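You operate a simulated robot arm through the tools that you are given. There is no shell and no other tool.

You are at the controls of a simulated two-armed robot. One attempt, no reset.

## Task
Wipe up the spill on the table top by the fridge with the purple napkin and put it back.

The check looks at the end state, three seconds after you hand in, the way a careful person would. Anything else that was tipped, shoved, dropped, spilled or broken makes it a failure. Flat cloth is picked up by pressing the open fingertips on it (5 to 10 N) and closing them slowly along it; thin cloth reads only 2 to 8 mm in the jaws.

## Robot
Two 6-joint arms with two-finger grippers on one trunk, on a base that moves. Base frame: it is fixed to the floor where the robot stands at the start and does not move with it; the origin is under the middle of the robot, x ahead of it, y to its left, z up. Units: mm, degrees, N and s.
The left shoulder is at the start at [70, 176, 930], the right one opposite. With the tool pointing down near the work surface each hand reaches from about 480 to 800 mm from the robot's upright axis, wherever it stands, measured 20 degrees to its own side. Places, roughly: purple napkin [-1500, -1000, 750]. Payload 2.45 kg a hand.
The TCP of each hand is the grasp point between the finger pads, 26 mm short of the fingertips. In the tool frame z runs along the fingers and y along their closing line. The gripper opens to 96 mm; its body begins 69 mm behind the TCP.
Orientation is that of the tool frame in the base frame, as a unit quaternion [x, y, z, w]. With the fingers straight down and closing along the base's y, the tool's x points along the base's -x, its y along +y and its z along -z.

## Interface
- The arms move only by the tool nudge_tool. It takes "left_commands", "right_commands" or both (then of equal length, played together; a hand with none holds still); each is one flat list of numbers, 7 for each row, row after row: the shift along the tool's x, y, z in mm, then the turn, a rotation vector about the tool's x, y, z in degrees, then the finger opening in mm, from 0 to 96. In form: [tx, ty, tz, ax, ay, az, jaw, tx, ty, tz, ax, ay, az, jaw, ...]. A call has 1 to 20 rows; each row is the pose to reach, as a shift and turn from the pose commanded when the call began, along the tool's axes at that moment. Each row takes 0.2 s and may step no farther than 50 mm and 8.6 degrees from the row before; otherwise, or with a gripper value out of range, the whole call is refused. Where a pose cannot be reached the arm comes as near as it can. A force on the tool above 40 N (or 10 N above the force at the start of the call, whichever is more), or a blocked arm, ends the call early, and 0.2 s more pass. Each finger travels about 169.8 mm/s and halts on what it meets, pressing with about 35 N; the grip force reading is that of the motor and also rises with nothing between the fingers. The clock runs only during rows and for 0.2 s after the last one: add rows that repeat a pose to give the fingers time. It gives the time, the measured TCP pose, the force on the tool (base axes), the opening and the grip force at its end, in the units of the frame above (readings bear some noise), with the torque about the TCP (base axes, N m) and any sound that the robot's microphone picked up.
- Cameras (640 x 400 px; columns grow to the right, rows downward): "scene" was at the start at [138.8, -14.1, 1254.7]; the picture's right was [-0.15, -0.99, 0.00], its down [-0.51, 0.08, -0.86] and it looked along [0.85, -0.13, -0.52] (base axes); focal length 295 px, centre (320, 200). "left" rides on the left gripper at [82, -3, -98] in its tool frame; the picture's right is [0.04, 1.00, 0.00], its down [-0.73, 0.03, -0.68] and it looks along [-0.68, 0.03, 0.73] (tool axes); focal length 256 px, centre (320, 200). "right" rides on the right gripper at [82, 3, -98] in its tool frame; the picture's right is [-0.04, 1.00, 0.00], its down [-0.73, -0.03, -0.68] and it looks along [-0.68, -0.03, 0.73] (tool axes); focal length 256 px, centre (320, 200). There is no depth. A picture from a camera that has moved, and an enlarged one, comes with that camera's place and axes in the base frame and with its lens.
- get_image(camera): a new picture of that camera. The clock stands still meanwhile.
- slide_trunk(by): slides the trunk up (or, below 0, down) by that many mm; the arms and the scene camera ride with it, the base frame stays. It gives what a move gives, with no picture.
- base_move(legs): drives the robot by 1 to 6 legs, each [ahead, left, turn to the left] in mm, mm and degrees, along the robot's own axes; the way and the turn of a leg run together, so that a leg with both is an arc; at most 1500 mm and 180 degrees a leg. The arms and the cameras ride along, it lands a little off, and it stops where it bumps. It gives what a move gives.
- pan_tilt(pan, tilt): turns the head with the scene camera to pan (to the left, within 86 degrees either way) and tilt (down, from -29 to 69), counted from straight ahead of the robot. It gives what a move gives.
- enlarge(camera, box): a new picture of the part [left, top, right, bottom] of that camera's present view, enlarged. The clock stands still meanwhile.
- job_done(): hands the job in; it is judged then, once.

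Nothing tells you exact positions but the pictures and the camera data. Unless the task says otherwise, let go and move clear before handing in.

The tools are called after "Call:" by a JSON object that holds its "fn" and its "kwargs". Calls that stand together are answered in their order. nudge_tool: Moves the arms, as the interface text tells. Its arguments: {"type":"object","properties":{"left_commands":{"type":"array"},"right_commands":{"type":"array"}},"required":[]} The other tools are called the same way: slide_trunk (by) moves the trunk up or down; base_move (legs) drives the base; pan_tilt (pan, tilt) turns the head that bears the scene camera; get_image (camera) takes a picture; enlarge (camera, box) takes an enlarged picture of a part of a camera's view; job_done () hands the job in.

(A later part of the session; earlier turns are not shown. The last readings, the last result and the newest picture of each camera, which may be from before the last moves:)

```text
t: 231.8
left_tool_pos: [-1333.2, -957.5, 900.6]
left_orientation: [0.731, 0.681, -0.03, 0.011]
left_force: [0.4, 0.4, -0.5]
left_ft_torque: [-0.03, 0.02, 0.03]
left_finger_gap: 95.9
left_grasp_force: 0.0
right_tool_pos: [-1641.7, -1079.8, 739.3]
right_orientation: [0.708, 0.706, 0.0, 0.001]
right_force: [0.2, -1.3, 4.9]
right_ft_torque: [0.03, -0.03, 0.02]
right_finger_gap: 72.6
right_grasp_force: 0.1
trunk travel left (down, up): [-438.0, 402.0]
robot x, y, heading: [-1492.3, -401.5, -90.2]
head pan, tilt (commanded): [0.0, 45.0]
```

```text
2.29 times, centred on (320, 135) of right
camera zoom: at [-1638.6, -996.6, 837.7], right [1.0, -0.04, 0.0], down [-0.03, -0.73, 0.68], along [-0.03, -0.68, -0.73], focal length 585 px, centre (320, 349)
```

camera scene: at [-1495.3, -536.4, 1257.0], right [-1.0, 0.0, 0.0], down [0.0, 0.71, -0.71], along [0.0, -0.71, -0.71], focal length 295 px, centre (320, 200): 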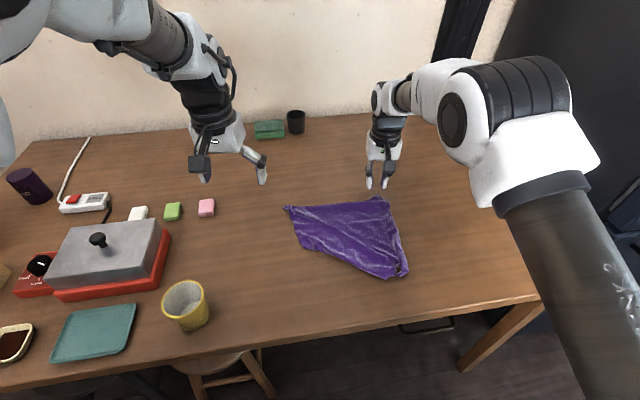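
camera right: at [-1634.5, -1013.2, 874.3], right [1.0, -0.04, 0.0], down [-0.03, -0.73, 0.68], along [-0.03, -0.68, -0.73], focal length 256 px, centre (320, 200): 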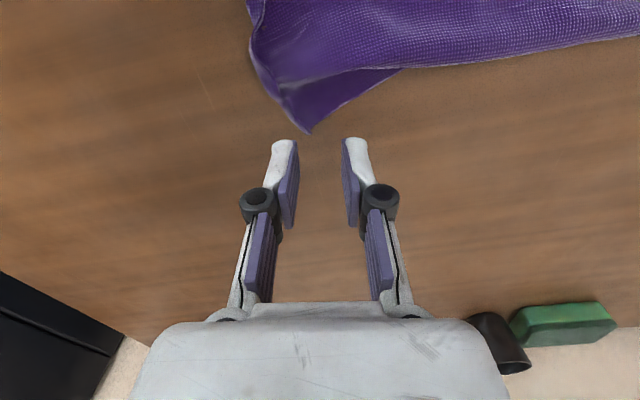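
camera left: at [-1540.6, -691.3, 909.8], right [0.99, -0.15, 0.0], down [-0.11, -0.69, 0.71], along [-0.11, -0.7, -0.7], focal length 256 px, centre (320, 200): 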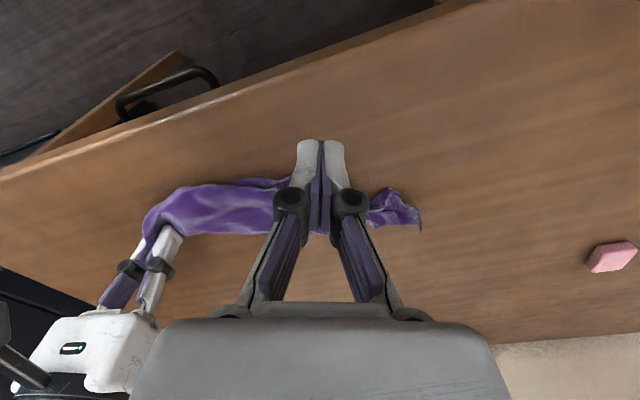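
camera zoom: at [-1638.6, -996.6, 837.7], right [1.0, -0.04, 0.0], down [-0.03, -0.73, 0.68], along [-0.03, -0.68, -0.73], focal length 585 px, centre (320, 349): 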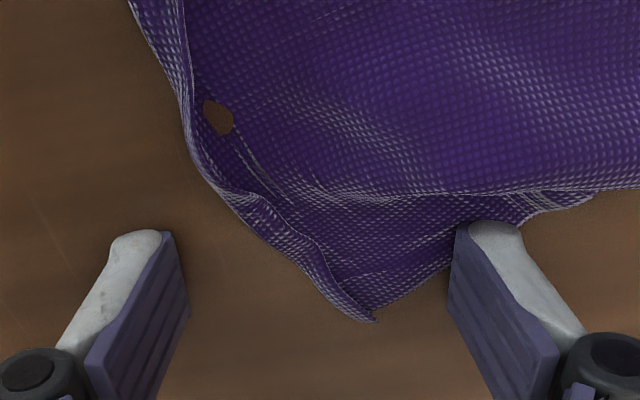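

Call:
{"fn": "nudge_tool", "kwargs": {"right_commands": [0, 0, -30, 0, 0, 0, 70, -20, -30, -60, 0, 0, 0, 70, -20, -70, -80, 0, 0, 0, 70, -20, -110, -90, 0, 0, 0, 70, -20, -110, -90, 0, 0, 0, 70]}}

Call:
{"fn": "enlarge", "kwargs": {"camera": "scene", "box": [275, 180, 425, 290]}}

Call:
{"fn": "enlarge", "kwargs": {"camera": "scene", "box": [350, 180, 420, 230]}}

Call:
{"fn": "enlarge", "kwargs": {"camera": "scene", "box": [350, 230, 420, 290]}}

```text
t: 232.9
left_tool_pos: [-1332.5, -957.0, 900.6]
left_orientation: [0.731, 0.681, -0.031, 0.011]
left_force: [-0.1, 0.0, 0.1]
left_ft_torque: [-0.01, -0.01, 0.01]
left_finger_gap: 95.9
left_grasp_force: 0.1
right_tool_pos: [-1751.8, -1101.8, 831.0]
right_orientation: [0.708, 0.707, 0.0, 0.0]
right_force: [-0.8, 0.4, -0.6]
right_ft_torque: [0.02, 0.01, 0.01]
right_finger_gap: 70.0
right_grasp_force: 0.0
trunk travel left (down, up): [-438.0, 402.0]
robot x, y, heading: [-1493.9, -407.2, -89.9]
head pan, tilt (commanded): [0.0, 45.0]
```

```text
3.64 times, centred on (350, 235) of scene
camera zoom: at [-1494.2, -537.0, 1256.9], right [-1.0, 0.0, 0.0], down [0.0, 0.71, -0.71], along [0.0, -0.71, -0.71], focal length 1072 px, centre (211, 73)
```

zoom: 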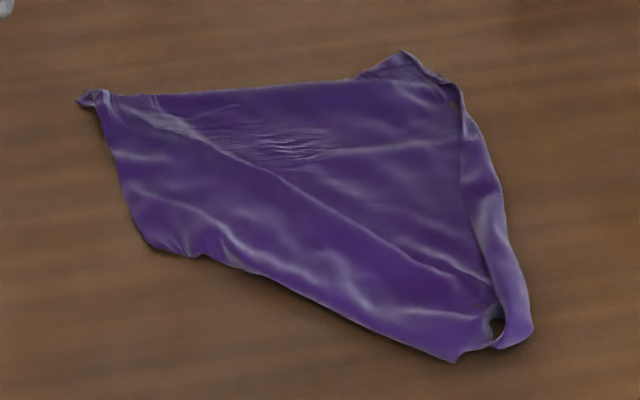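

```text
8.00 times, centred on (385, 205) of scene
camera zoom: at [-1494.2, -537.0, 1256.9], right [-1.0, 0.0, 0.0], down [0.0, 0.71, -0.71], along [0.0, -0.71, -0.71], focal length 2360 px, centre (-200, 160)
```

zoom: 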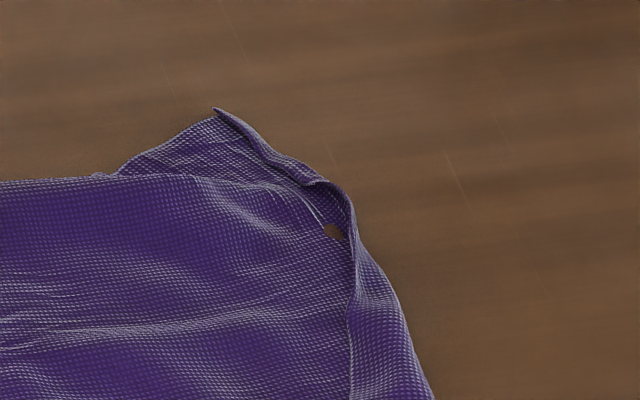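

```text
6.67 times, centred on (385, 260) of scene
camera zoom: at [-1494.2, -537.0, 1256.9], right [-1.0, 0.0, 0.0], down [0.0, 0.71, -0.71], along [0.0, -0.71, -0.71], focal length 1966 px, centre (-113, -200)
```

zoom: 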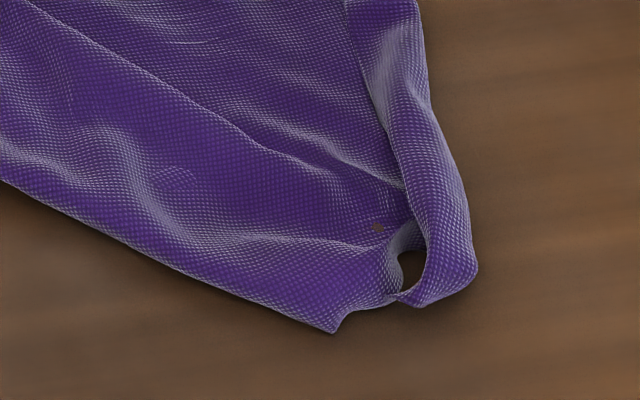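

V's tip is a single layer (the small brown spot is just absorbed spill); W is tucked underneath, further in. I'll pinch V at its tip and flip it over to the near-left.

Call:
{"fn": "nudge_tool", "kwargs": {"right_commands": [5, 40, 0, 0, 0, 0, 28, 9, 80, 0, 0, 0, 0, 28, 13, 121, 10, 0, 0, 0, 28, 13, 121, 45, 0, 0, 0, 28, 13, 121, 70, 0, 0, 0, 28, 13, 121, 80, 0, 0, 0, 28, 13, 121, 83, 0, 0, 0, 28, 13, 121, 84.5, 0, 0, 0, 28]}}

Call:
{"fn": "enlarge", "kwargs": {"camera": "right", "box": [200, 60, 440, 200]}}

```text
t: 234.8
left_tool_pos: [-1330.7, -955.3, 902.0]
left_orientation: [0.731, 0.681, -0.032, 0.011]
left_force: [-0.4, 0.0, -0.1]
left_ft_torque: [0.02, 0.0, -0.01]
left_finger_gap: 96.0
left_grasp_force: 0.0
right_tool_pos: [-1630.3, -1087.2, 746.8]
right_orientation: [0.708, 0.706, -0.001, 0.003]
right_force: [1.4, -3.0, 20.2]
right_ft_torque: [0.11, -0.28, -0.03]
right_finger_gap: 28.2
right_grasp_force: 0.1
trunk travel left (down, up): [-438.0, 402.0]
robot x, y, heading: [-1492.3, -407.2, -90.1]
head pan, tilt (commanded): [0.0, 45.0]
```

```text
2.67 times, centred on (320, 130) of right
camera zoom: at [-1627.5, -1003.6, 844.3], right [1.0, -0.04, 0.0], down [-0.03, -0.73, 0.68], along [-0.03, -0.68, -0.73], focal length 683 px, centre (320, 387)
```

zoom: 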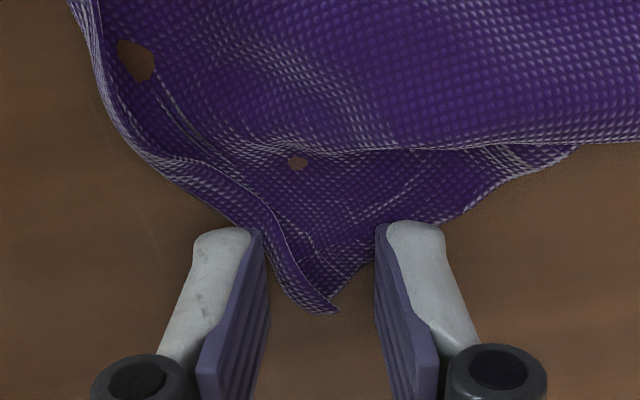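

Call:
{"fn": "nudge_tool", "kwargs": {"right_commands": [0, 0, -8, 0, 0, 0, 28, 11, 4, -8, 0, 0, 0, 26, 11, 4, -2, 0, 0, 0, 26, 11, 4, -0.5, 0, 0, 0, 26, 11, 4, -0.5, 0, 0, 0, 26]}}

Call:
{"fn": "enlarge", "kwargs": {"camera": "right", "box": [200, 60, 440, 200]}}

```text
t: 235.9
left_tool_pos: [-1332.7, -956.6, 901.3]
left_orientation: [0.731, 0.682, -0.031, 0.011]
left_force: [0.4, 0.2, -0.1]
left_ft_torque: [0.0, -0.04, 0.01]
left_finger_gap: 96.3
left_grasp_force: 0.1
right_tool_pos: [-1627.0, -1075.5, 746.2]
right_orientation: [0.708, 0.706, -0.001, 0.002]
right_force: [-1.2, 0.1, 17.7]
right_ft_torque: [0.12, 0.16, 0.06]
right_finger_gap: 27.5
right_grasp_force: 0.8
trunk travel left (down, up): [-438.0, 402.0]
robot x, y, heading: [-1497.7, -402.5, -89.9]
head pan, tilt (commanded): [0.0, 45.0]
```

```text
2.67 times, centred on (320, 130) of right
camera zoom: at [-1623.7, -992.9, 845.1], right [1.0, -0.04, 0.0], down [-0.03, -0.73, 0.68], along [-0.03, -0.68, -0.73], focal length 683 px, centre (320, 387)
```

zoom: 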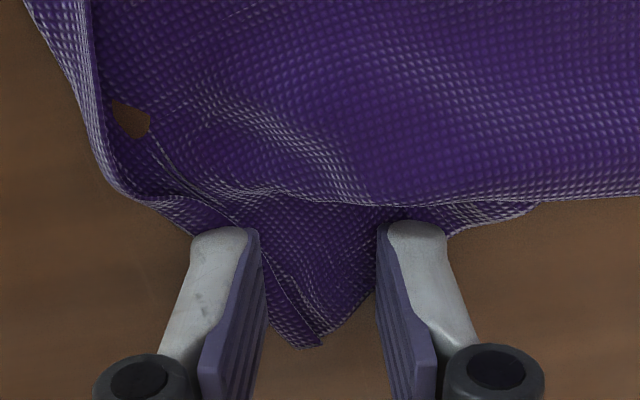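

Both tips are on V's cloth now. Ease and close.

Call:
{"fn": "nudge_tool", "kwargs": {"right_commands": [0, 0, -0.8, 0, 0, 0, 25, 0, 0, -1.1, 0, 0, 0, 22, 0, 0, -1.3, 0, 0, 0, 19, 0, 0, -1.5, 0, 0, 0, 16, 0, 0, -1.7, 0, 0, 0, 13, 0, 0, -1.8, 0, 0, 0, 10, 0, 0, -1.9, 0, 0, 0, 7, 0, 0, -2.0, 0, 0, 0, 4, 0, 0, -2.0, 0, 0, 0, 0, 0, 0, -2.0, 0, 0, 0, 0, 0, 0, -12, 0, 0, 0, 0, 0, 0, -30, 0, 0, 0, 0, 0, 0, -30, 0, 0, 0, 0]}}

Call:
{"fn": "get_image", "kwargs": {"camera": "right"}}

Call:
{"fn": "enlarge", "kwargs": {"camera": "scene", "box": [275, 160, 425, 290]}}

```text
t: 238.8
left_tool_pos: [-1333.0, -958.0, 899.6]
left_orientation: [0.732, 0.681, -0.03, 0.01]
left_force: [-0.9, -0.3, 0.3]
left_ft_torque: [0.0, 0.01, -0.04]
left_finger_gap: 95.8
left_grasp_force: 0.1
right_tool_pos: [-1627.3, -1075.8, 773.1]
right_orientation: [0.708, 0.707, 0.0, 0.0]
right_force: [0.3, -0.1, 0.2]
right_ft_torque: [0.01, -0.06, 0.02]
right_finger_gap: 4.2
right_grasp_force: 30.0
trunk travel left (down, up): [-438.0, 402.0]
robot x, y, heading: [-1500.8, -405.7, -90.1]
head pan, tilt (commanded): [0.0, 45.0]
```

```text
taken
camera right: at [-1624.4, -993.3, 870.9], right [1.0, -0.04, 0.0], down [-0.03, -0.73, 0.68], along [-0.03, -0.68, -0.73], focal length 256 px, centre (320, 200)
```

right: 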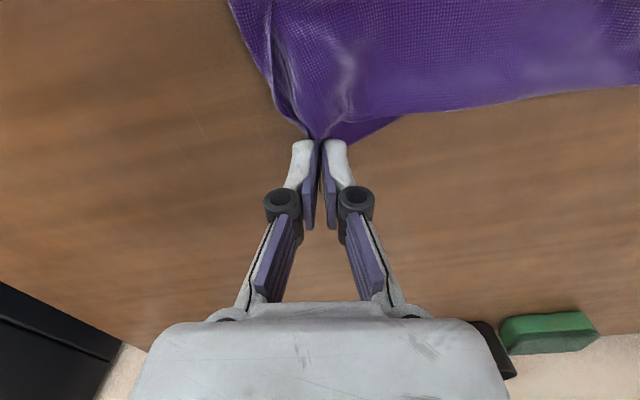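

```text
3.08 times, centred on (350, 225) of scene
camera zoom: at [-1495.1, -537.4, 1256.8], right [-1.0, 0.0, 0.0], down [0.0, 0.71, -0.71], along [0.0, -0.71, -0.71], focal length 908 px, centre (228, 123)
```

zoom: 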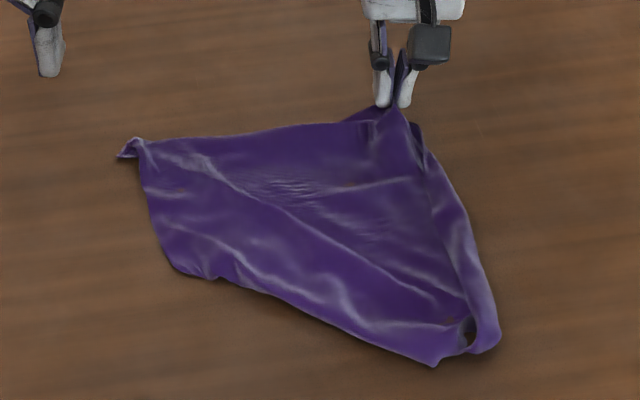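

V is gripped. Lift and check that only the top layer rises.

Call:
{"fn": "nudge_tool", "kwargs": {"right_commands": [15, 10, -30, 0, 0, 0, 0, 40, 25, -60, 0, 0, 0, 0, 65, 40, -85, 0, 0, 0, 0, 90, 55, -100, 0, 0, 0, 0, 90, 55, -100, 0, 0, 0, 0]}}

Call:
{"fn": "get_image", "kwargs": {"camera": "scene"}}

Call:
{"fn": "enlarge", "kwargs": {"camera": "scene", "box": [265, 150, 425, 290]}}

Call:
{"fn": "get_image", "kwargs": {"camera": "right"}}

```text
t: 240.2
left_tool_pos: [-1332.7, -956.8, 900.2]
left_orientation: [0.731, 0.682, -0.031, 0.011]
left_force: [-0.2, 0.4, 0.4]
left_ft_torque: [-0.02, 0.06, -0.01]
left_finger_gap: 96.0
left_grasp_force: 0.0
right_tool_pos: [-1590.0, -988.6, 848.4]
right_orientation: [0.724, 0.688, 0.046, 0.0]
right_force: [0.5, -0.8, -0.9]
right_ft_torque: [0.02, 0.02, 0.0]
right_finger_gap: 5.1
right_grasp_force: 36.1
trunk travel left (down, up): [-438.0, 402.0]
robot x, y, heading: [-1497.2, -401.2, -89.8]
head pan, tilt (commanded): [0.0, 45.0]
stopped in row 5 (right hand): the arm was blocked; the commanded pose is now the measured one
```

```text
taken
camera scene: at [-1495.8, -537.1, 1256.9], right [-1.0, 0.0, 0.0], down [0.0, 0.71, -0.71], along [0.0, -0.71, -0.71], focal length 295 px, centre (320, 200)
```

scene: 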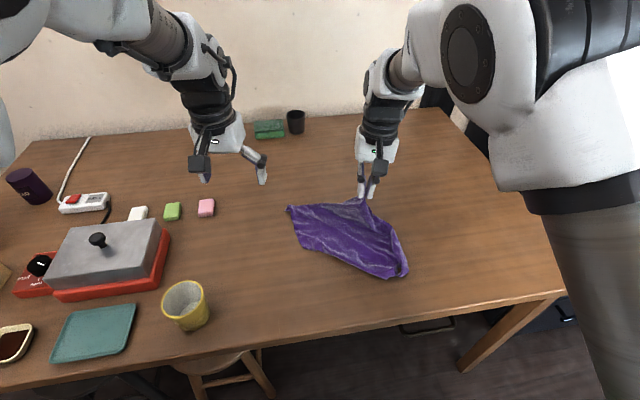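

```text
2.86 times, centred on (345, 220) of scene
camera zoom: at [-1495.8, -537.1, 1256.9], right [-1.0, 0.0, 0.0], down [0.0, 0.71, -0.71], along [0.0, -0.71, -0.71], focal length 843 px, centre (249, 143)
```

zoom: 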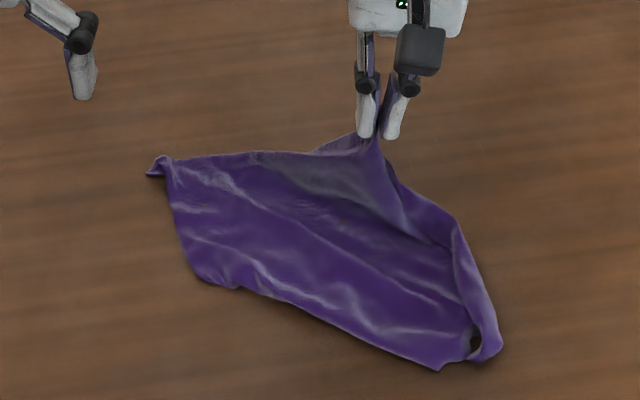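

```text
taken
camera right: at [-1590.5, -912.4, 951.8], right [0.99, -0.09, 0.06], down [-0.11, -0.77, 0.62], along [-0.01, -0.63, -0.78], focal length 256 px, centre (320, 200)
```

right: 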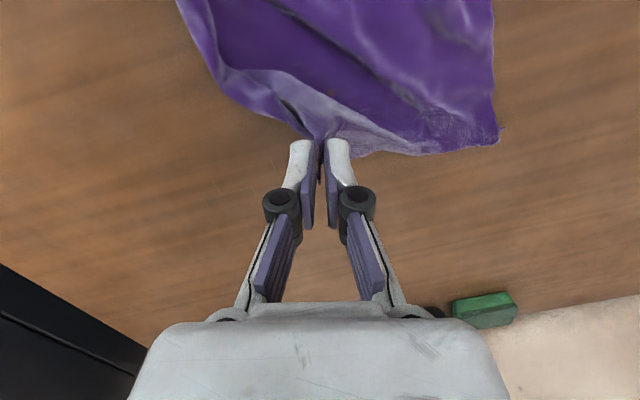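

The arm hit its own posture limit, so I'll carry V across with the base instead (back-left), then lower it.

Call:
{"fn": "base_move", "kwargs": {"legs": [[-95, 75, 0], [-85, 70, 0]]}}

Call:
{"fn": "get_image", "kwargs": {"camera": "scene"}}

Call:
{"fn": "enlarge", "kwargs": {"camera": "scene", "box": [285, 140, 475, 280]}}

```text
t: 242.2
left_tool_pos: [-1188.4, -777.7, 901.0]
left_orientation: [0.732, 0.681, -0.03, 0.011]
left_force: [1.0, 0.8, 0.0]
left_ft_torque: [-0.03, 0.01, 0.02]
left_finger_gap: 95.8
left_grasp_force: 0.0
right_tool_pos: [-1446.3, -807.0, 849.2]
right_orientation: [0.724, 0.688, 0.045, 0.0]
right_force: [0.8, 0.5, -0.5]
right_ft_torque: [0.0, 0.03, -0.02]
right_finger_gap: 4.6
right_grasp_force: 38.2
trunk travel left (down, up): [-438.0, 402.0]
robot x, y, heading: [-1349.5, -225.3, -89.9]
head pan, tilt (commanded): [0.0, 45.0]
```

```text
taken
camera scene: at [-1350.7, -356.0, 1257.0], right [-1.0, 0.0, 0.0], down [0.0, 0.71, -0.71], along [0.0, -0.71, -0.71], focal length 295 px, centre (320, 200)
```

scene: 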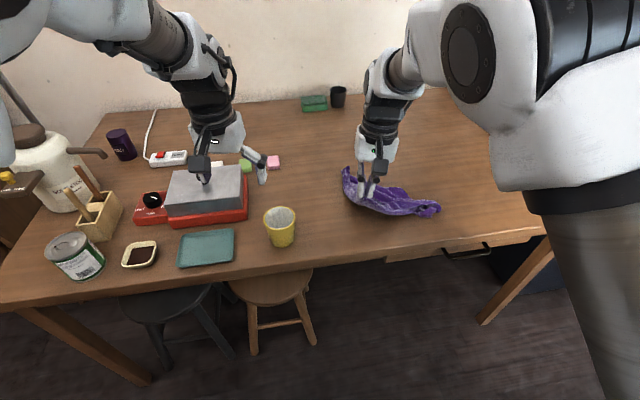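

```text
2.86 times, centred on (380, 210) of scene
camera zoom: at [-1350.7, -356.0, 1257.0], right [-1.0, 0.0, 0.0], down [0.0, 0.71, -0.71], along [0.0, -0.71, -0.71], focal length 843 px, centre (149, 171)
```

zoom: 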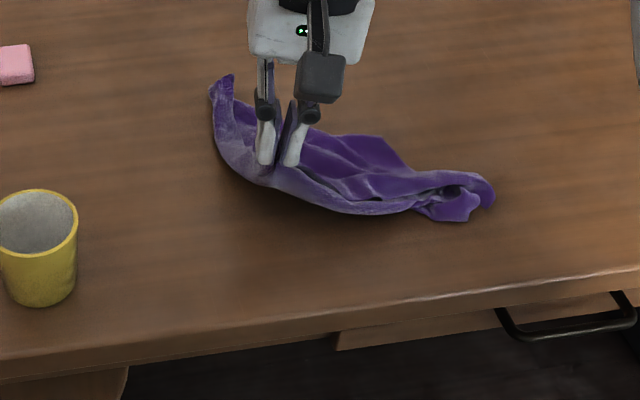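

V is carried over to the near-left and the sheet is opening with W visible at the back. Lowering V to the table.

Call:
{"fn": "nudge_tool", "kwargs": {"right_commands": [-3, 0, 20, 1.2, -1.2, -1, 0, -6, 0, 45, 2.4, -2.4, -2, 0, -10, 0, 70, 3.6, -3.6, -2.9, 0, -10, 0, 88, 3.6, -3.6, -2.9, 0, -10, 0, 93, 3.6, -3.6, -2.9, 0, -10, 0, 93, 3.6, -3.6, -2.9, 0]}}

Call:
{"fn": "get_image", "kwargs": {"camera": "scene"}}

Call:
{"fn": "enlarge", "kwargs": {"camera": "scene", "box": [285, 140, 475, 280]}}

```text
t: 243.6
left_tool_pos: [-1188.7, -777.2, 900.4]
left_orientation: [0.731, 0.682, -0.029, 0.01]
left_force: [-0.4, 0.3, -0.5]
left_ft_torque: [0.02, 0.03, -0.01]
left_finger_gap: 96.0
left_grasp_force: 0.0
right_tool_pos: [-1447.6, -813.9, 756.9]
right_orientation: [0.713, 0.701, 0.008, 0.005]
right_force: [0.5, -0.5, -0.4]
right_ft_torque: [-0.01, 0.0, -0.01]
right_finger_gap: 4.9
right_grasp_force: 31.0
trunk travel left (down, up): [-438.0, 402.0]
robot x, y, heading: [-1351.2, -220.8, -90.1]
head pan, tilt (commanded): [0.0, 45.0]
```

```text
taken
camera scene: at [-1351.2, -356.5, 1256.9], right [-1.0, 0.0, 0.0], down [0.0, 0.71, -0.71], along [0.0, -0.71, -0.71], focal length 295 px, centre (320, 200)
```

scene: 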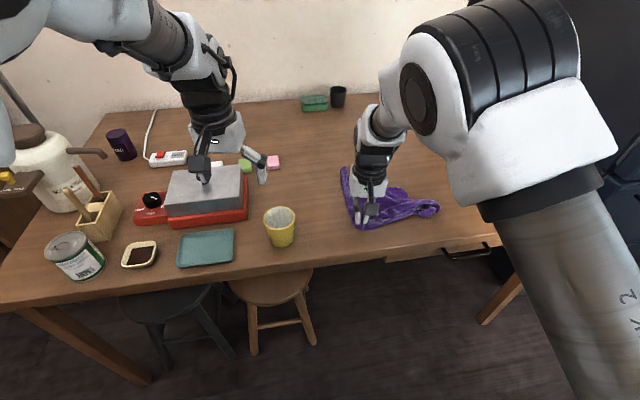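

```text
2.86 times, centred on (380, 210) of scene
camera zoom: at [-1351.2, -356.5, 1256.9], right [-1.0, 0.0, 0.0], down [0.0, 0.71, -0.71], along [0.0, -0.71, -0.71], focal length 843 px, centre (149, 171)
```

zoom: 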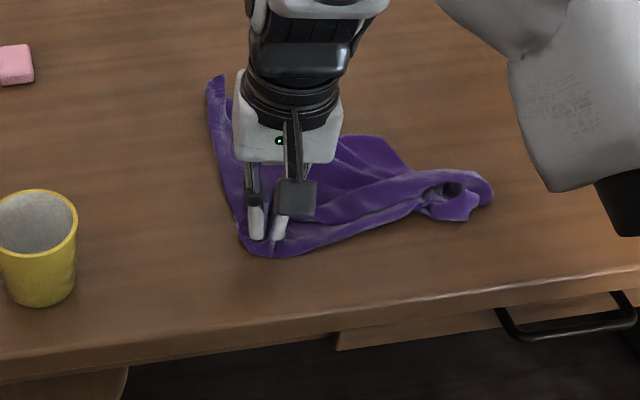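

V is at the near-left spot. Release and lift clear.

Call:
{"fn": "nudge_tool", "kwargs": {"right_commands": [0, 0, 2, 0, 0, 0, 12, 0, 0, 0, 0, 0, 0, 28, 0, 0, -25, 0, 0, 0, 32, -10, -20, -55, 0, 0, 0, 32, -25, -45, -80, 0, 0, 0, 32, -45, -80, -90, 0, 0, 0, 32, -65, -115, -95, 0, 0, 0, 32, -85, -150, -95, 0, 0, 0, 32, -105, -185, -95, 0, 0, 0, 32, -105, -220, -95, 0, 0, 0, 32, -105, -255, -95, 0, 0, 0, 32, -105, -255, -95, 0, 0, 0, 32]}}

Call:
{"fn": "get_image", "kwargs": {"camera": "scene"}}

Call:
{"fn": "enlarge", "kwargs": {"camera": "scene", "box": [310, 140, 470, 250]}}

```text
t: 246.2
left_tool_pos: [-1188.5, -776.9, 900.2]
left_orientation: [0.732, 0.681, -0.031, 0.011]
left_force: [0.2, 0.4, -0.3]
left_ft_torque: [0.0, -0.03, -0.02]
left_finger_gap: 96.0
left_grasp_force: 0.2
right_tool_pos: [-1692.7, -917.6, 848.8]
right_orientation: [0.707, 0.707, 0.001, -0.001]
right_force: [0.5, -0.3, -0.2]
right_ft_torque: [-0.01, 0.03, -0.01]
right_finger_gap: 32.0
right_grasp_force: 0.2
trunk travel left (down, up): [-438.0, 402.0]
robot x, y, heading: [-1351.0, -220.9, -90.0]
head pan, tilt (commanded): [0.0, 45.0]
```

```text
taken
camera scene: at [-1350.5, -356.3, 1256.9], right [-1.0, 0.0, 0.0], down [0.0, 0.71, -0.71], along [0.0, -0.71, -0.71], focal length 295 px, centre (320, 200)
```

scene: 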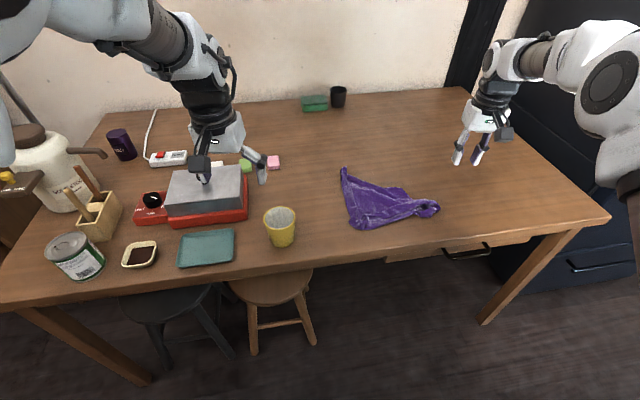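

```text
3.64 times, centred on (390, 195) of scene
camera zoom: at [-1350.5, -356.3, 1256.9], right [-1.0, 0.0, 0.0], down [0.0, 0.71, -0.71], along [0.0, -0.71, -0.71], focal length 1072 px, centre (66, 218)
```

zoom: 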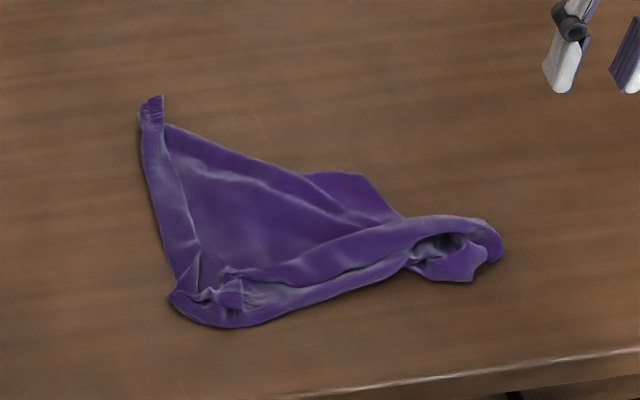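

W's corner is now exposed at the back (about (-1576,-941)). I'll pinch it and pull it to the far-right spot.

Call:
{"fn": "nudge_tool", "kwargs": {"right_commands": [-3, 44, 0, 0, 0, 0, 26, -6, 88, 0, 0, 0, 0, 26, -9, 131, 10, 0, 0, 0, 26, -9, 131, 50, 0, 0, 0, 26, -9, 131, 78, 0, 0, 0, 26, -9, 131, 78, 0, 0, 0, 26]}}

Call:
{"fn": "enlarge", "kwargs": {"camera": "right", "box": [180, 50, 460, 215]}}

```text
t: 247.6
left_tool_pos: [-1188.2, -776.6, 900.5]
left_orientation: [0.731, 0.681, -0.031, 0.011]
left_force: [0.2, 0.7, 0.3]
left_ft_torque: [-0.03, 0.0, -0.03]
left_finger_gap: 96.1
left_grasp_force: 0.1
right_tool_pos: [-1562.4, -925.9, 771.2]
right_orientation: [0.708, 0.707, 0.002, 0.0]
right_force: [0.0, 0.7, -0.4]
right_ft_torque: [0.0, 0.01, 0.02]
right_finger_gap: 26.1
right_grasp_force: 0.0
trunk travel left (down, up): [-438.0, 402.0]
robot x, y, heading: [-1347.0, -226.4, -89.6]
head pan, tilt (commanded): [0.0, 45.0]
```

```text
2.29 times, centred on (320, 132) of right
camera zoom: at [-1561.3, -842.8, 869.7], right [1.0, -0.04, 0.0], down [-0.03, -0.73, 0.68], along [-0.03, -0.68, -0.74], focal length 585 px, centre (320, 354)
```

zoom: 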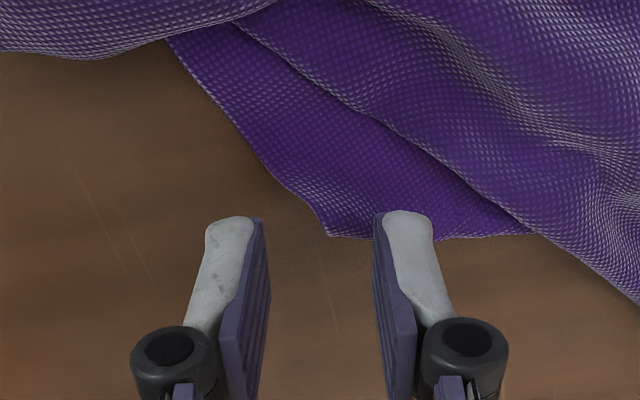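

Call:
{"fn": "nudge_tool", "kwargs": {"right_commands": [-2, 11, 5, 0, 0, 0, 26, -2, 11, 15, 0, 0, 0, 26, -2, 11, 22, 0, 0, 0, 26, -2, 11, 25, 0, 0, 0, 26, -2, 11, 26, 0, 0, 0, 26]}}

Call:
{"fn": "enlarge", "kwargs": {"camera": "right", "box": [180, 50, 460, 215]}}

```text
t: 248.8
left_tool_pos: [-1188.7, -775.7, 901.0]
left_orientation: [0.731, 0.682, -0.03, 0.01]
left_force: [0.0, 0.1, -0.3]
left_ft_torque: [-0.01, 0.01, -0.02]
left_finger_gap: 96.2
left_grasp_force: 0.1
right_tool_pos: [-1552.7, -928.0, 747.5]
right_orientation: [0.707, 0.707, 0.001, 0.0]
right_force: [0.2, 0.5, 4.3]
right_ft_torque: [0.0, -0.06, -0.01]
right_finger_gap: 26.3
right_grasp_force: 0.8
trunk travel left (down, up): [-438.0, 402.0]
robot x, y, heading: [-1349.5, -222.4, -89.8]
head pan, tilt (commanded): [0.0, 45.0]
```

```text
2.29 times, centred on (320, 132) of right
camera zoom: at [-1550.6, -845.0, 846.5], right [1.0, -0.04, 0.0], down [-0.03, -0.73, 0.68], along [-0.03, -0.68, -0.73], focal length 585 px, centre (320, 354)
```

zoom: 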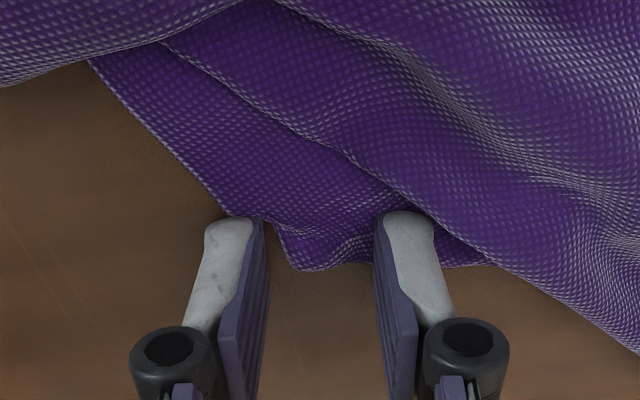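

Call:
{"fn": "nudge_tool", "kwargs": {"right_commands": [0, 0, -6, 0, 0, 0, 22, 5, 2, -6, 0, 0, 0, 20, 5, 2, -1, 0, 0, 0, 20, 5, 2, 1, 0, 0, 0, 20, 5, 2, 1, 0, 0, 0, 20]}}

Call:
{"fn": "nudge_tool", "kwargs": {"right_commands": [0, 0, 0, 0, 0, 0, 17, 0, 0, -0.2, 0, 0, 0, 14, 0, 0, -0.4, 0, 0, 0, 11, 0, 0, -0.5, 0, 0, 0, 8, 0, 0, -0.6, 0, 0, 0, 5, 0, 0, -0.7, 0, 0, 0, 0, 0, 0, -0.7, 0, 0, 0, 0, 0, 0, -10, 0, 0, 0, 0, 0, 0, -22, 0, 0, 0, 0]}}

Call:
{"fn": "get_image", "kwargs": {"camera": "right"}}

```text
t: 250.0
left_tool_pos: [-1188.0, -775.1, 901.3]
left_orientation: [0.731, 0.681, -0.031, 0.011]
left_force: [-0.1, 0.3, 0.4]
left_ft_torque: [0.0, 0.01, 0.0]
left_finger_gap: 96.0
left_grasp_force: 0.0
right_tool_pos: [-1551.1, -924.5, 748.0]
right_orientation: [0.707, 0.707, -0.001, 0.002]
right_force: [3.3, -0.4, 15.0]
right_ft_torque: [0.07, -0.27, -0.02]
right_finger_gap: 18.1
right_grasp_force: 6.8
trunk travel left (down, up): [-438.0, 402.0]
robot x, y, heading: [-1350.8, -222.0, -89.9]
head pan, tilt (commanded): [0.0, 45.0]
```

```text
t: 252.0
left_tool_pos: [-1188.5, -777.8, 900.0]
left_orientation: [0.731, 0.681, -0.03, 0.011]
left_force: [-0.1, -0.4, 0.4]
left_ft_torque: [-0.01, -0.02, -0.01]
left_finger_gap: 95.8
left_grasp_force: 0.1
right_tool_pos: [-1551.5, -923.2, 768.7]
right_orientation: [0.707, 0.707, 0.002, -0.001]
right_force: [-0.7, 0.5, -0.8]
right_ft_torque: [-0.01, 0.05, 0.03]
right_finger_gap: 5.8
right_grasp_force: 37.2
trunk travel left (down, up): [-438.0, 402.0]
robot x, y, heading: [-1347.3, -225.6, -90.0]
head pan, tilt (commanded): [0.0, 45.0]
```

```text
taken
camera right: at [-1549.0, -841.0, 867.6], right [1.0, -0.04, 0.0], down [-0.03, -0.73, 0.68], along [-0.03, -0.68, -0.74], focal length 256 px, centre (320, 200)
```

right: 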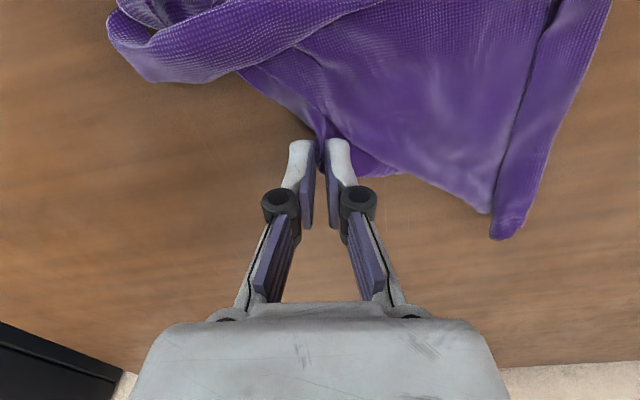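

W is gripped. Pull it toward the far-right spot with the base.

Call:
{"fn": "base_move", "kwargs": {"legs": [[150, -105, 0]]}}

Call:
{"fn": "get_image", "kwargs": {"camera": "scene"}}

Call:
{"fn": "enlarge", "kwargs": {"camera": "scene", "box": [260, 170, 440, 300]}}

```text
t: 253.5
left_tool_pos: [-1299.8, -925.2, 899.6]
left_orientation: [0.732, 0.68, -0.029, 0.011]
left_force: [0.2, 1.0, -0.3]
left_ft_torque: [-0.01, 0.01, 0.01]
left_finger_gap: 96.2
left_grasp_force: 0.1
right_tool_pos: [-1661.8, -1070.9, 768.6]
right_orientation: [0.707, 0.707, 0.002, 0.0]
right_force: [-0.8, 0.4, -1.0]
right_ft_torque: [0.01, 0.01, -0.01]
right_finger_gap: 0.1
right_grasp_force: 29.8
trunk travel left (down, up): [-438.0, 402.0]
robot x, y, heading: [-1460.8, -369.7, -90.0]
head pan, tilt (commanded): [0.0, 45.0]
```

```text
taken
camera scene: at [-1460.6, -504.8, 1256.8], right [-1.0, 0.0, 0.0], down [0.0, 0.71, -0.71], along [0.0, -0.71, -0.71], focal length 295 px, centre (320, 200)
```

scene: 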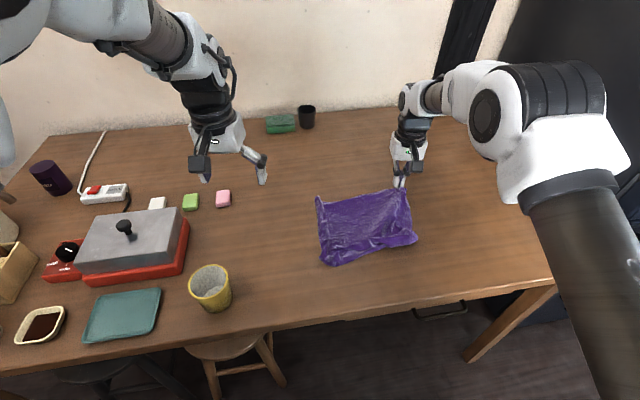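

```text
3.08 times, centred on (350, 235) of scene
camera zoom: at [-1460.6, -504.8, 1256.8], right [-1.0, 0.0, 0.0], down [0.0, 0.71, -0.71], along [0.0, -0.71, -0.71], focal length 908 px, centre (228, 92)
```

zoom: 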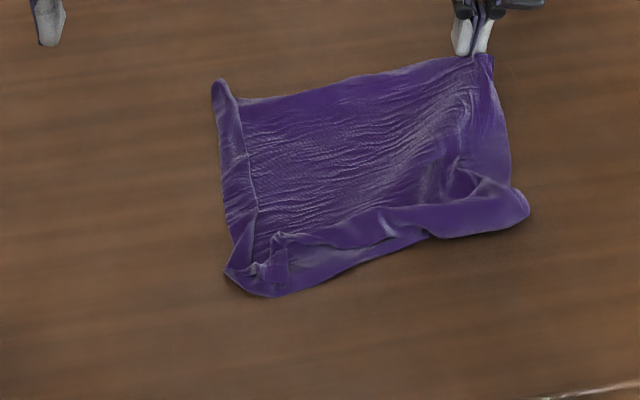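

Superb — the napkin is now nearly a flat rectangle with a straight far edge; only the near edge is rolled over. Release W, then unroll V toward the near-left.

Call:
{"fn": "nudge_tool", "kwargs": {"right_commands": [0, 0, 10, 0, 0, 0, 0, 0, 0, 16, 0, 0, 0, 0, 0, 0, 16, 0, 0, 0, 14, 0, 0, 10, 0, 0, 0, 28, 0, 0, -20, 0, 0, 0, 30, 0, 0, -60, 0, 0, 0, 30, 0, 0, -75, 0, 0, 0, 30]}}

Call:
{"fn": "enlarge", "kwargs": {"camera": "scene", "box": [300, 220, 430, 280]}}

Call:
{"fn": "get_image", "kwargs": {"camera": "scene"}}

```text
t: 255.1
left_tool_pos: [-1299.0, -924.4, 899.3]
left_orientation: [0.732, 0.681, -0.03, 0.011]
left_force: [-0.2, 0.1, 0.1]
left_ft_torque: [0.0, 0.03, 0.02]
left_finger_gap: 96.2
left_grasp_force: 0.1
right_tool_pos: [-1660.6, -1072.1, 844.3]
right_orientation: [0.708, 0.706, 0.002, 0.0]
right_force: [0.4, 0.5, 0.3]
right_ft_torque: [0.0, 0.02, -0.04]
right_finger_gap: 30.0
right_grasp_force: 0.1
trunk travel left (down, up): [-438.0, 402.0]
robot x, y, heading: [-1461.0, -368.6, -90.1]
head pan, tilt (commanded): [0.0, 45.0]
```

```text
4.92 times, centred on (365, 250) of scene
camera zoom: at [-1460.1, -504.0, 1256.9], right [-1.0, 0.0, 0.0], down [0.0, 0.71, -0.71], along [0.0, -0.71, -0.71], focal length 1452 px, centre (98, -46)
```

zoom: 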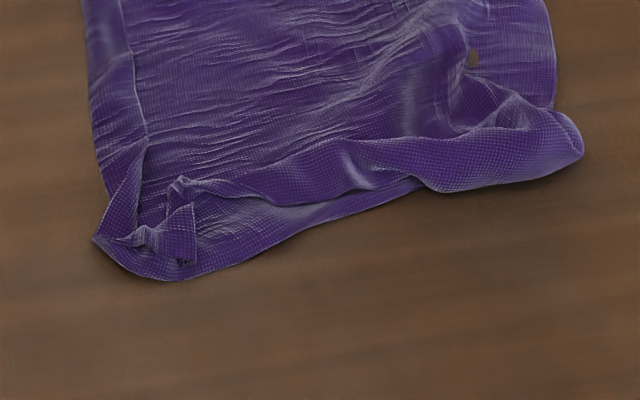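

```text
taken
camera scene: at [-1460.1, -504.0, 1256.9], right [-1.0, 0.0, 0.0], down [0.0, 0.71, -0.71], along [0.0, -0.71, -0.71], focal length 295 px, centre (320, 200)
```

scene: 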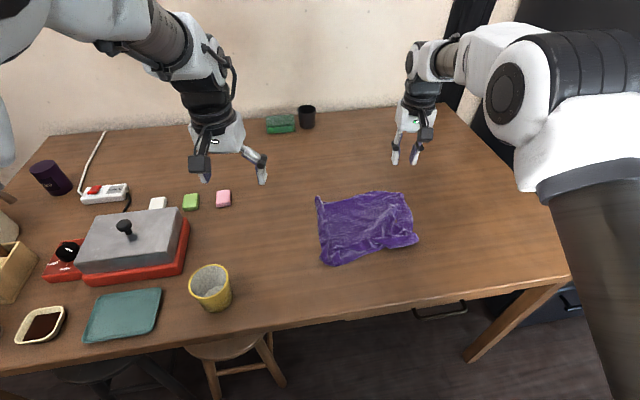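

Now try to unroll the near-left corner V. Reposition the base and look from above with the right hand camera.

Call:
{"fn": "base_move", "kwargs": {"legs": [[-120, 85, 0]]}}

Call:
{"fn": "nudge_tool", "kwargs": {"right_commands": [20, 25, 20, 0, 0, 0, 36, 40, 50, 40, 0, 0, 0, 36, 64, 75, 55, 0, 0, 0, 36, 64, 75, 60, 0, 0, 0, 36, 64, 75, 60, 0, 0, 0, 36]}}

Call:
{"fn": "get_image", "kwargs": {"camera": "right"}}

Call:
{"fn": "enlarge", "kwargs": {"camera": "right", "box": [180, 30, 460, 200]}}

```text
t: 256.5
left_tool_pos: [-1210.8, -799.4, 901.0]
left_orientation: [0.731, 0.682, -0.03, 0.011]
left_force: [0.1, -0.5, 0.5]
left_ft_torque: [-0.03, 0.0, -0.02]
left_finger_gap: 96.2
left_grasp_force: 0.0
right_tool_pos: [-1572.9, -947.7, 845.5]
right_orientation: [0.706, 0.708, 0.001, 0.001]
right_force: [0.6, -0.1, 0.2]
right_ft_torque: [-0.02, 0.0, -0.02]
right_finger_gap: 29.8
right_grasp_force: 0.0
trunk travel left (down, up): [-438.0, 402.0]
robot x, y, heading: [-1375.1, -248.1, -89.7]
head pan, tilt (commanded): [0.0, 45.0]
```

```text
t: 257.7
left_tool_pos: [-1211.6, -799.5, 900.1]
left_orientation: [0.731, 0.682, -0.031, 0.011]
left_force: [1.4, 0.3, 0.4]
left_ft_torque: [-0.02, 0.02, -0.05]
left_finger_gap: 95.7
left_grasp_force: 0.0
right_tool_pos: [-1499.3, -883.3, 783.5]
right_orientation: [0.707, 0.707, 0.001, 0.0]
right_force: [-0.1, 0.2, 0.5]
right_ft_torque: [-0.04, 0.02, 0.02]
right_finger_gap: 36.1
right_grasp_force: 0.0
trunk travel left (down, up): [-438.0, 402.0]
robot x, y, heading: [-1370.7, -249.0, -89.9]
head pan, tilt (commanded): [0.0, 45.0]
```

```text
taken
camera right: at [-1496.2, -801.2, 881.7], right [1.0, -0.04, 0.0], down [-0.03, -0.73, 0.68], along [-0.03, -0.68, -0.74], focal length 256 px, centre (320, 200)
```

right: 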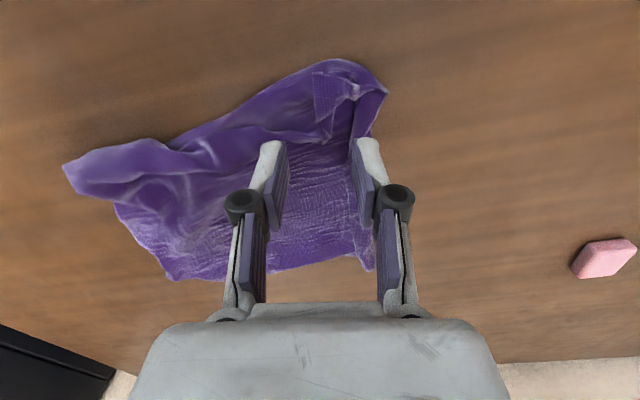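

```text
2.29 times, centred on (320, 115) of right
camera zoom: at [-1496.2, -801.2, 881.7], right [1.0, -0.04, 0.0], down [-0.03, -0.73, 0.68], along [-0.03, -0.68, -0.74], focal length 585 px, centre (320, 394)
```

zoom: 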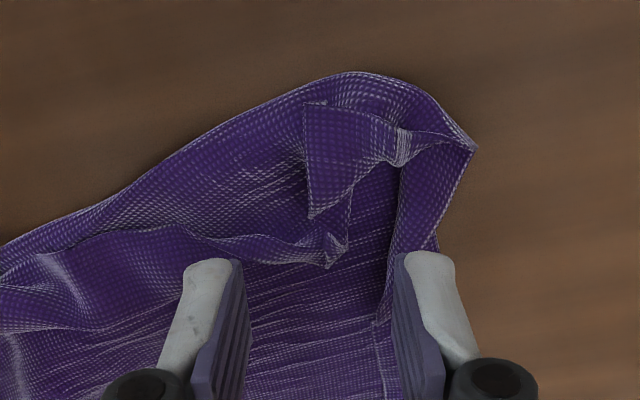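

The corner region is several layers thick but can be pushed outward as one: I'll press on it with the fingertips and drag it gently toward the near-left to stretch out the wrinkles.

Call:
{"fn": "nudge_tool", "kwargs": {"right_commands": [8, 8, 10, 0, 0, 0, 24, 12, 10, 22, 0, 0, 0, 24, 12, 10, 28, 0, 0, 0, 24, 12, 10, 30, 0, 0, 0, 24]}}

```text
t: 258.7
left_tool_pos: [-1212.3, -800.8, 899.6]
left_orientation: [0.73, 0.682, -0.031, 0.01]
left_force: [0.5, 0.3, 0.0]
left_ft_torque: [-0.03, 0.01, 0.03]
left_finger_gap: 96.2
left_grasp_force: 0.0
right_tool_pos: [-1488.6, -873.5, 754.0]
right_orientation: [0.707, 0.708, 0.002, 0.001]
right_force: [0.0, -0.6, -0.3]
right_ft_torque: [0.02, 0.02, 0.0]
right_finger_gap: 23.9
right_grasp_force: 0.0
trunk travel left (down, up): [-438.0, 402.0]
robot x, y, heading: [-1374.7, -249.8, -89.4]
head pan, tilt (commanded): [0.0, 45.0]
```

Call:
{"fn": "nudge_tool", "kwargs": {"right_commands": [2, 0, 3, 0, 0, 0, 24, 2, 0, 5, 0, 0, 0, 24, 2, 0, 6, 0, 0, 0, 24]}}

Call:
{"fn": "enlarge", "kwargs": {"camera": "right", "box": [180, 30, 460, 200]}}

```text
t: 259.5
left_tool_pos: [-1211.8, -799.5, 900.0]
left_orientation: [0.731, 0.682, -0.031, 0.01]
left_force: [-0.2, 0.3, 0.5]
left_ft_torque: [-0.02, 0.02, -0.01]
left_finger_gap: 96.2
left_grasp_force: 0.1
right_tool_pos: [-1489.4, -870.5, 749.3]
right_orientation: [0.707, 0.708, 0.002, -0.001]
right_force: [0.0, 0.5, 0.5]
right_ft_torque: [0.0, -0.01, -0.01]
right_finger_gap: 24.3
right_grasp_force: 0.5
trunk travel left (down, up): [-438.0, 402.0]
robot x, y, heading: [-1375.2, -249.1, -89.8]
head pan, tilt (commanded): [0.0, 45.0]
```

```text
2.29 times, centred on (320, 115) of right
camera zoom: at [-1486.9, -787.3, 847.6], right [1.0, -0.04, 0.0], down [-0.03, -0.73, 0.68], along [-0.02, -0.68, -0.74], focal length 585 px, centre (320, 394)
```

zoom: 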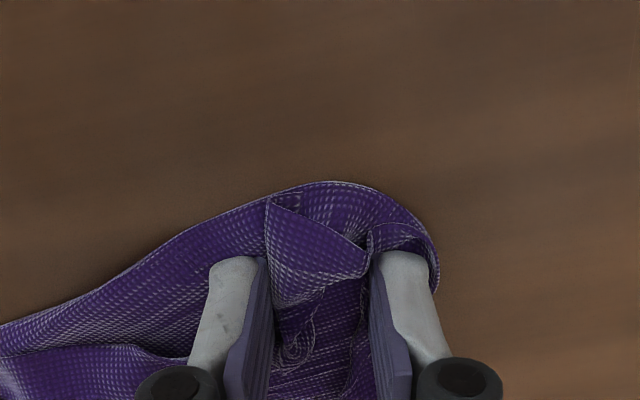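

Call:
{"fn": "nudge_tool", "kwargs": {"right_commands": [0, 0, 1.5, 0, 0, 0, 24, 0, 0, 3, 0, 0, 0, 24, 0, 0, 3, 0, 0, 0, 24]}}

```text
t: 260.3
left_tool_pos: [-1211.3, -799.5, 902.0]
left_orientation: [0.73, 0.682, -0.031, 0.011]
left_force: [-0.5, -0.1, 0.1]
left_ft_torque: [-0.01, 0.01, 0.0]
left_finger_gap: 96.0
left_grasp_force: 0.1
right_tool_pos: [-1488.2, -869.6, 747.8]
right_orientation: [0.706, 0.708, 0.0, 0.001]
right_force: [-0.5, -0.7, 14.6]
right_ft_torque: [-0.01, 0.12, -0.02]
right_finger_gap: 22.2
right_grasp_force: 6.9
trunk travel left (down, up): [-438.0, 402.0]
robot x, y, heading: [-1375.6, -246.6, -89.7]
head pan, tilt (commanded): [0.0, 45.0]
```

Call:
{"fn": "base_move", "kwargs": {"legs": [[-40, 35, 0]]}}

Call:
{"fn": "get_image", "kwargs": {"camera": "scene"}}

Call:
{"fn": "enlarge", "kwargs": {"camera": "scene", "box": [320, 150, 480, 260]}}

```text
t: 261.2
left_tool_pos: [-1174.5, -759.7, 900.7]
left_orientation: [0.731, 0.682, -0.032, 0.011]
left_force: [0.5, 0.5, -0.5]
left_ft_torque: [0.02, -0.01, 0.03]
left_finger_gap: 95.9
left_grasp_force: 0.0
right_tool_pos: [-1453.2, -830.3, 747.1]
right_orientation: [0.707, 0.707, 0.0, 0.0]
right_force: [-1.6, -2.4, 13.9]
right_ft_torque: [-0.02, 0.22, 0.06]
right_finger_gap: 25.5
right_grasp_force: 0.2
trunk travel left (down, up): [-438.0, 402.0]
robot x, y, heading: [-1337.9, -206.9, -89.8]
head pan, tilt (commanded): [0.0, 45.0]
```

```text
taken
camera scene: at [-1338.3, -338.8, 1257.1], right [-1.0, 0.0, 0.0], down [0.0, 0.71, -0.71], along [0.0, -0.71, -0.71], focal length 295 px, centre (320, 200)
```

scene: 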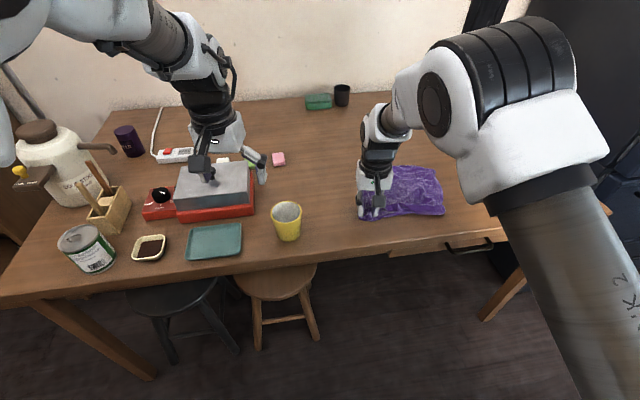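

```text
3.64 times, centred on (400, 205) of scene
camera zoom: at [-1338.3, -338.8, 1257.1], right [-1.0, 0.0, 0.0], down [0.0, 0.71, -0.71], along [0.0, -0.71, -0.71], focal length 1072 px, centre (29, 182)
```

zoom: 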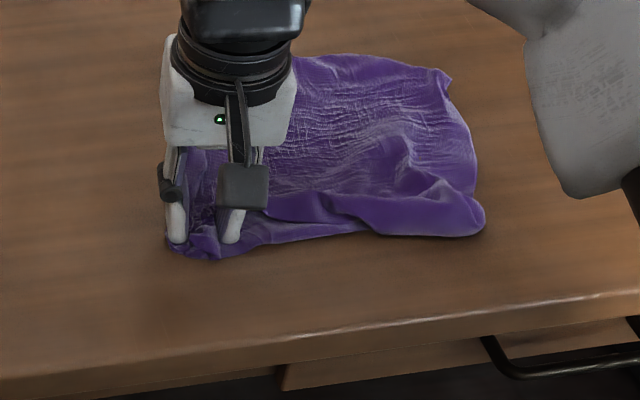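

The corner now reaches near its original spot. Lift straight up and view; then do the same with U at the near-right.

Call:
{"fn": "nudge_tool", "kwargs": {"right_commands": [0, 0, -20, 0, 0, 0, 24, 0, 0, -50, 0, 0, 0, 24, -10, -10, -80, 0, 0, 0, 24, -25, -40, -90, 0, 0, 0, 24, -40, -80, -90, 0, 0, 0, 24, -55, -120, -90, 0, 0, 0, 24, -55, -160, -90, 0, 0, 0, 24, -55, -200, -90, 0, 0, 0, 24, -55, -240, -90, 0, 0, 0, 24]}}

Call:
{"fn": "base_move", "kwargs": {"legs": [[0, -60, 0]]}}

Call:
{"fn": "get_image", "kwargs": {"camera": "scene"}}

Call:
{"fn": "enlarge", "kwargs": {"camera": "scene", "box": [300, 150, 460, 260]}}

```text
t: 263.2
left_tool_pos: [-1176.5, -761.1, 900.7]
left_orientation: [0.731, 0.682, -0.029, 0.011]
left_force: [0.0, 0.6, -0.7]
left_ft_torque: [-0.02, 0.0, -0.04]
left_finger_gap: 95.8
left_grasp_force: 0.1
right_tool_pos: [-1692.5, -886.4, 834.7]
right_orientation: [0.706, 0.709, 0.002, 0.0]
right_force: [0.4, -0.3, -1.0]
right_ft_torque: [0.0, -0.04, -0.01]
right_finger_gap: 24.0
right_grasp_force: 0.0
trunk travel left (down, up): [-438.0, 402.0]
robot x, y, heading: [-1337.5, -211.2, -89.8]
head pan, tilt (commanded): [0.0, 45.0]
```

```text
t: 264.2
left_tool_pos: [-1239.3, -760.0, 901.6]
left_orientation: [0.73, 0.683, -0.03, 0.013]
left_force: [-0.4, 0.0, 0.5]
left_ft_torque: [-0.02, -0.07, 0.01]
left_finger_gap: 96.2
left_grasp_force: 0.0
right_tool_pos: [-1752.9, -887.3, 834.8]
right_orientation: [0.706, 0.708, 0.001, 0.001]
right_force: [-1.7, 0.8, -0.3]
right_ft_torque: [0.01, -0.06, 0.0]
right_finger_gap: 24.0
right_grasp_force: 0.0
trunk travel left (down, up): [-438.0, 402.0]
robot x, y, heading: [-1398.6, -207.7, -89.7]
head pan, tilt (commanded): [0.0, 45.0]
```

```text
taken
camera scene: at [-1403.0, -340.7, 1256.9], right [-1.0, 0.0, 0.0], down [0.0, 0.71, -0.71], along [0.0, -0.71, -0.71], focal length 295 px, centre (320, 200)
```

scene: 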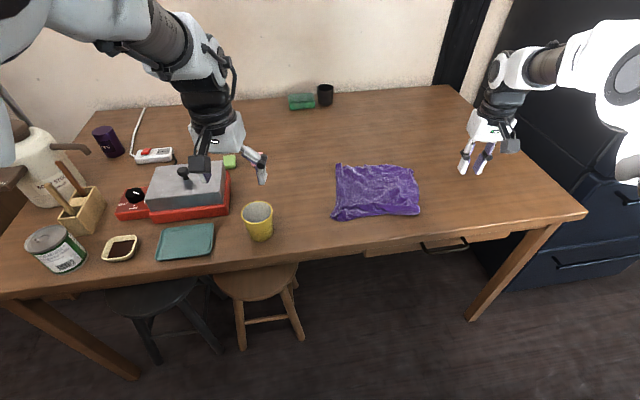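

```text
3.64 times, centred on (380, 205) of scene
camera zoom: at [-1403.0, -340.7, 1256.9], right [-1.0, 0.0, 0.0], down [0.0, 0.71, -0.71], along [0.0, -0.71, -0.71], focal length 1072 px, centre (102, 182)
```

zoom: 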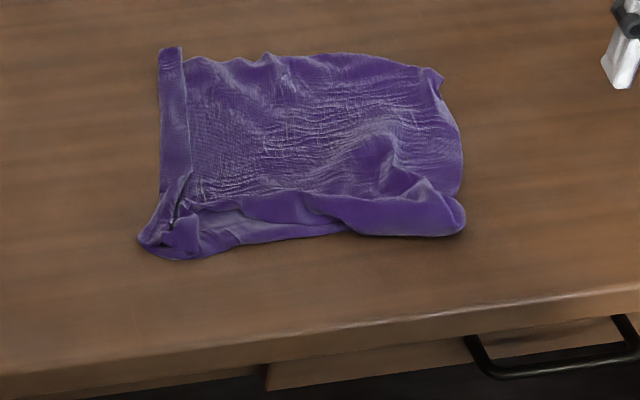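

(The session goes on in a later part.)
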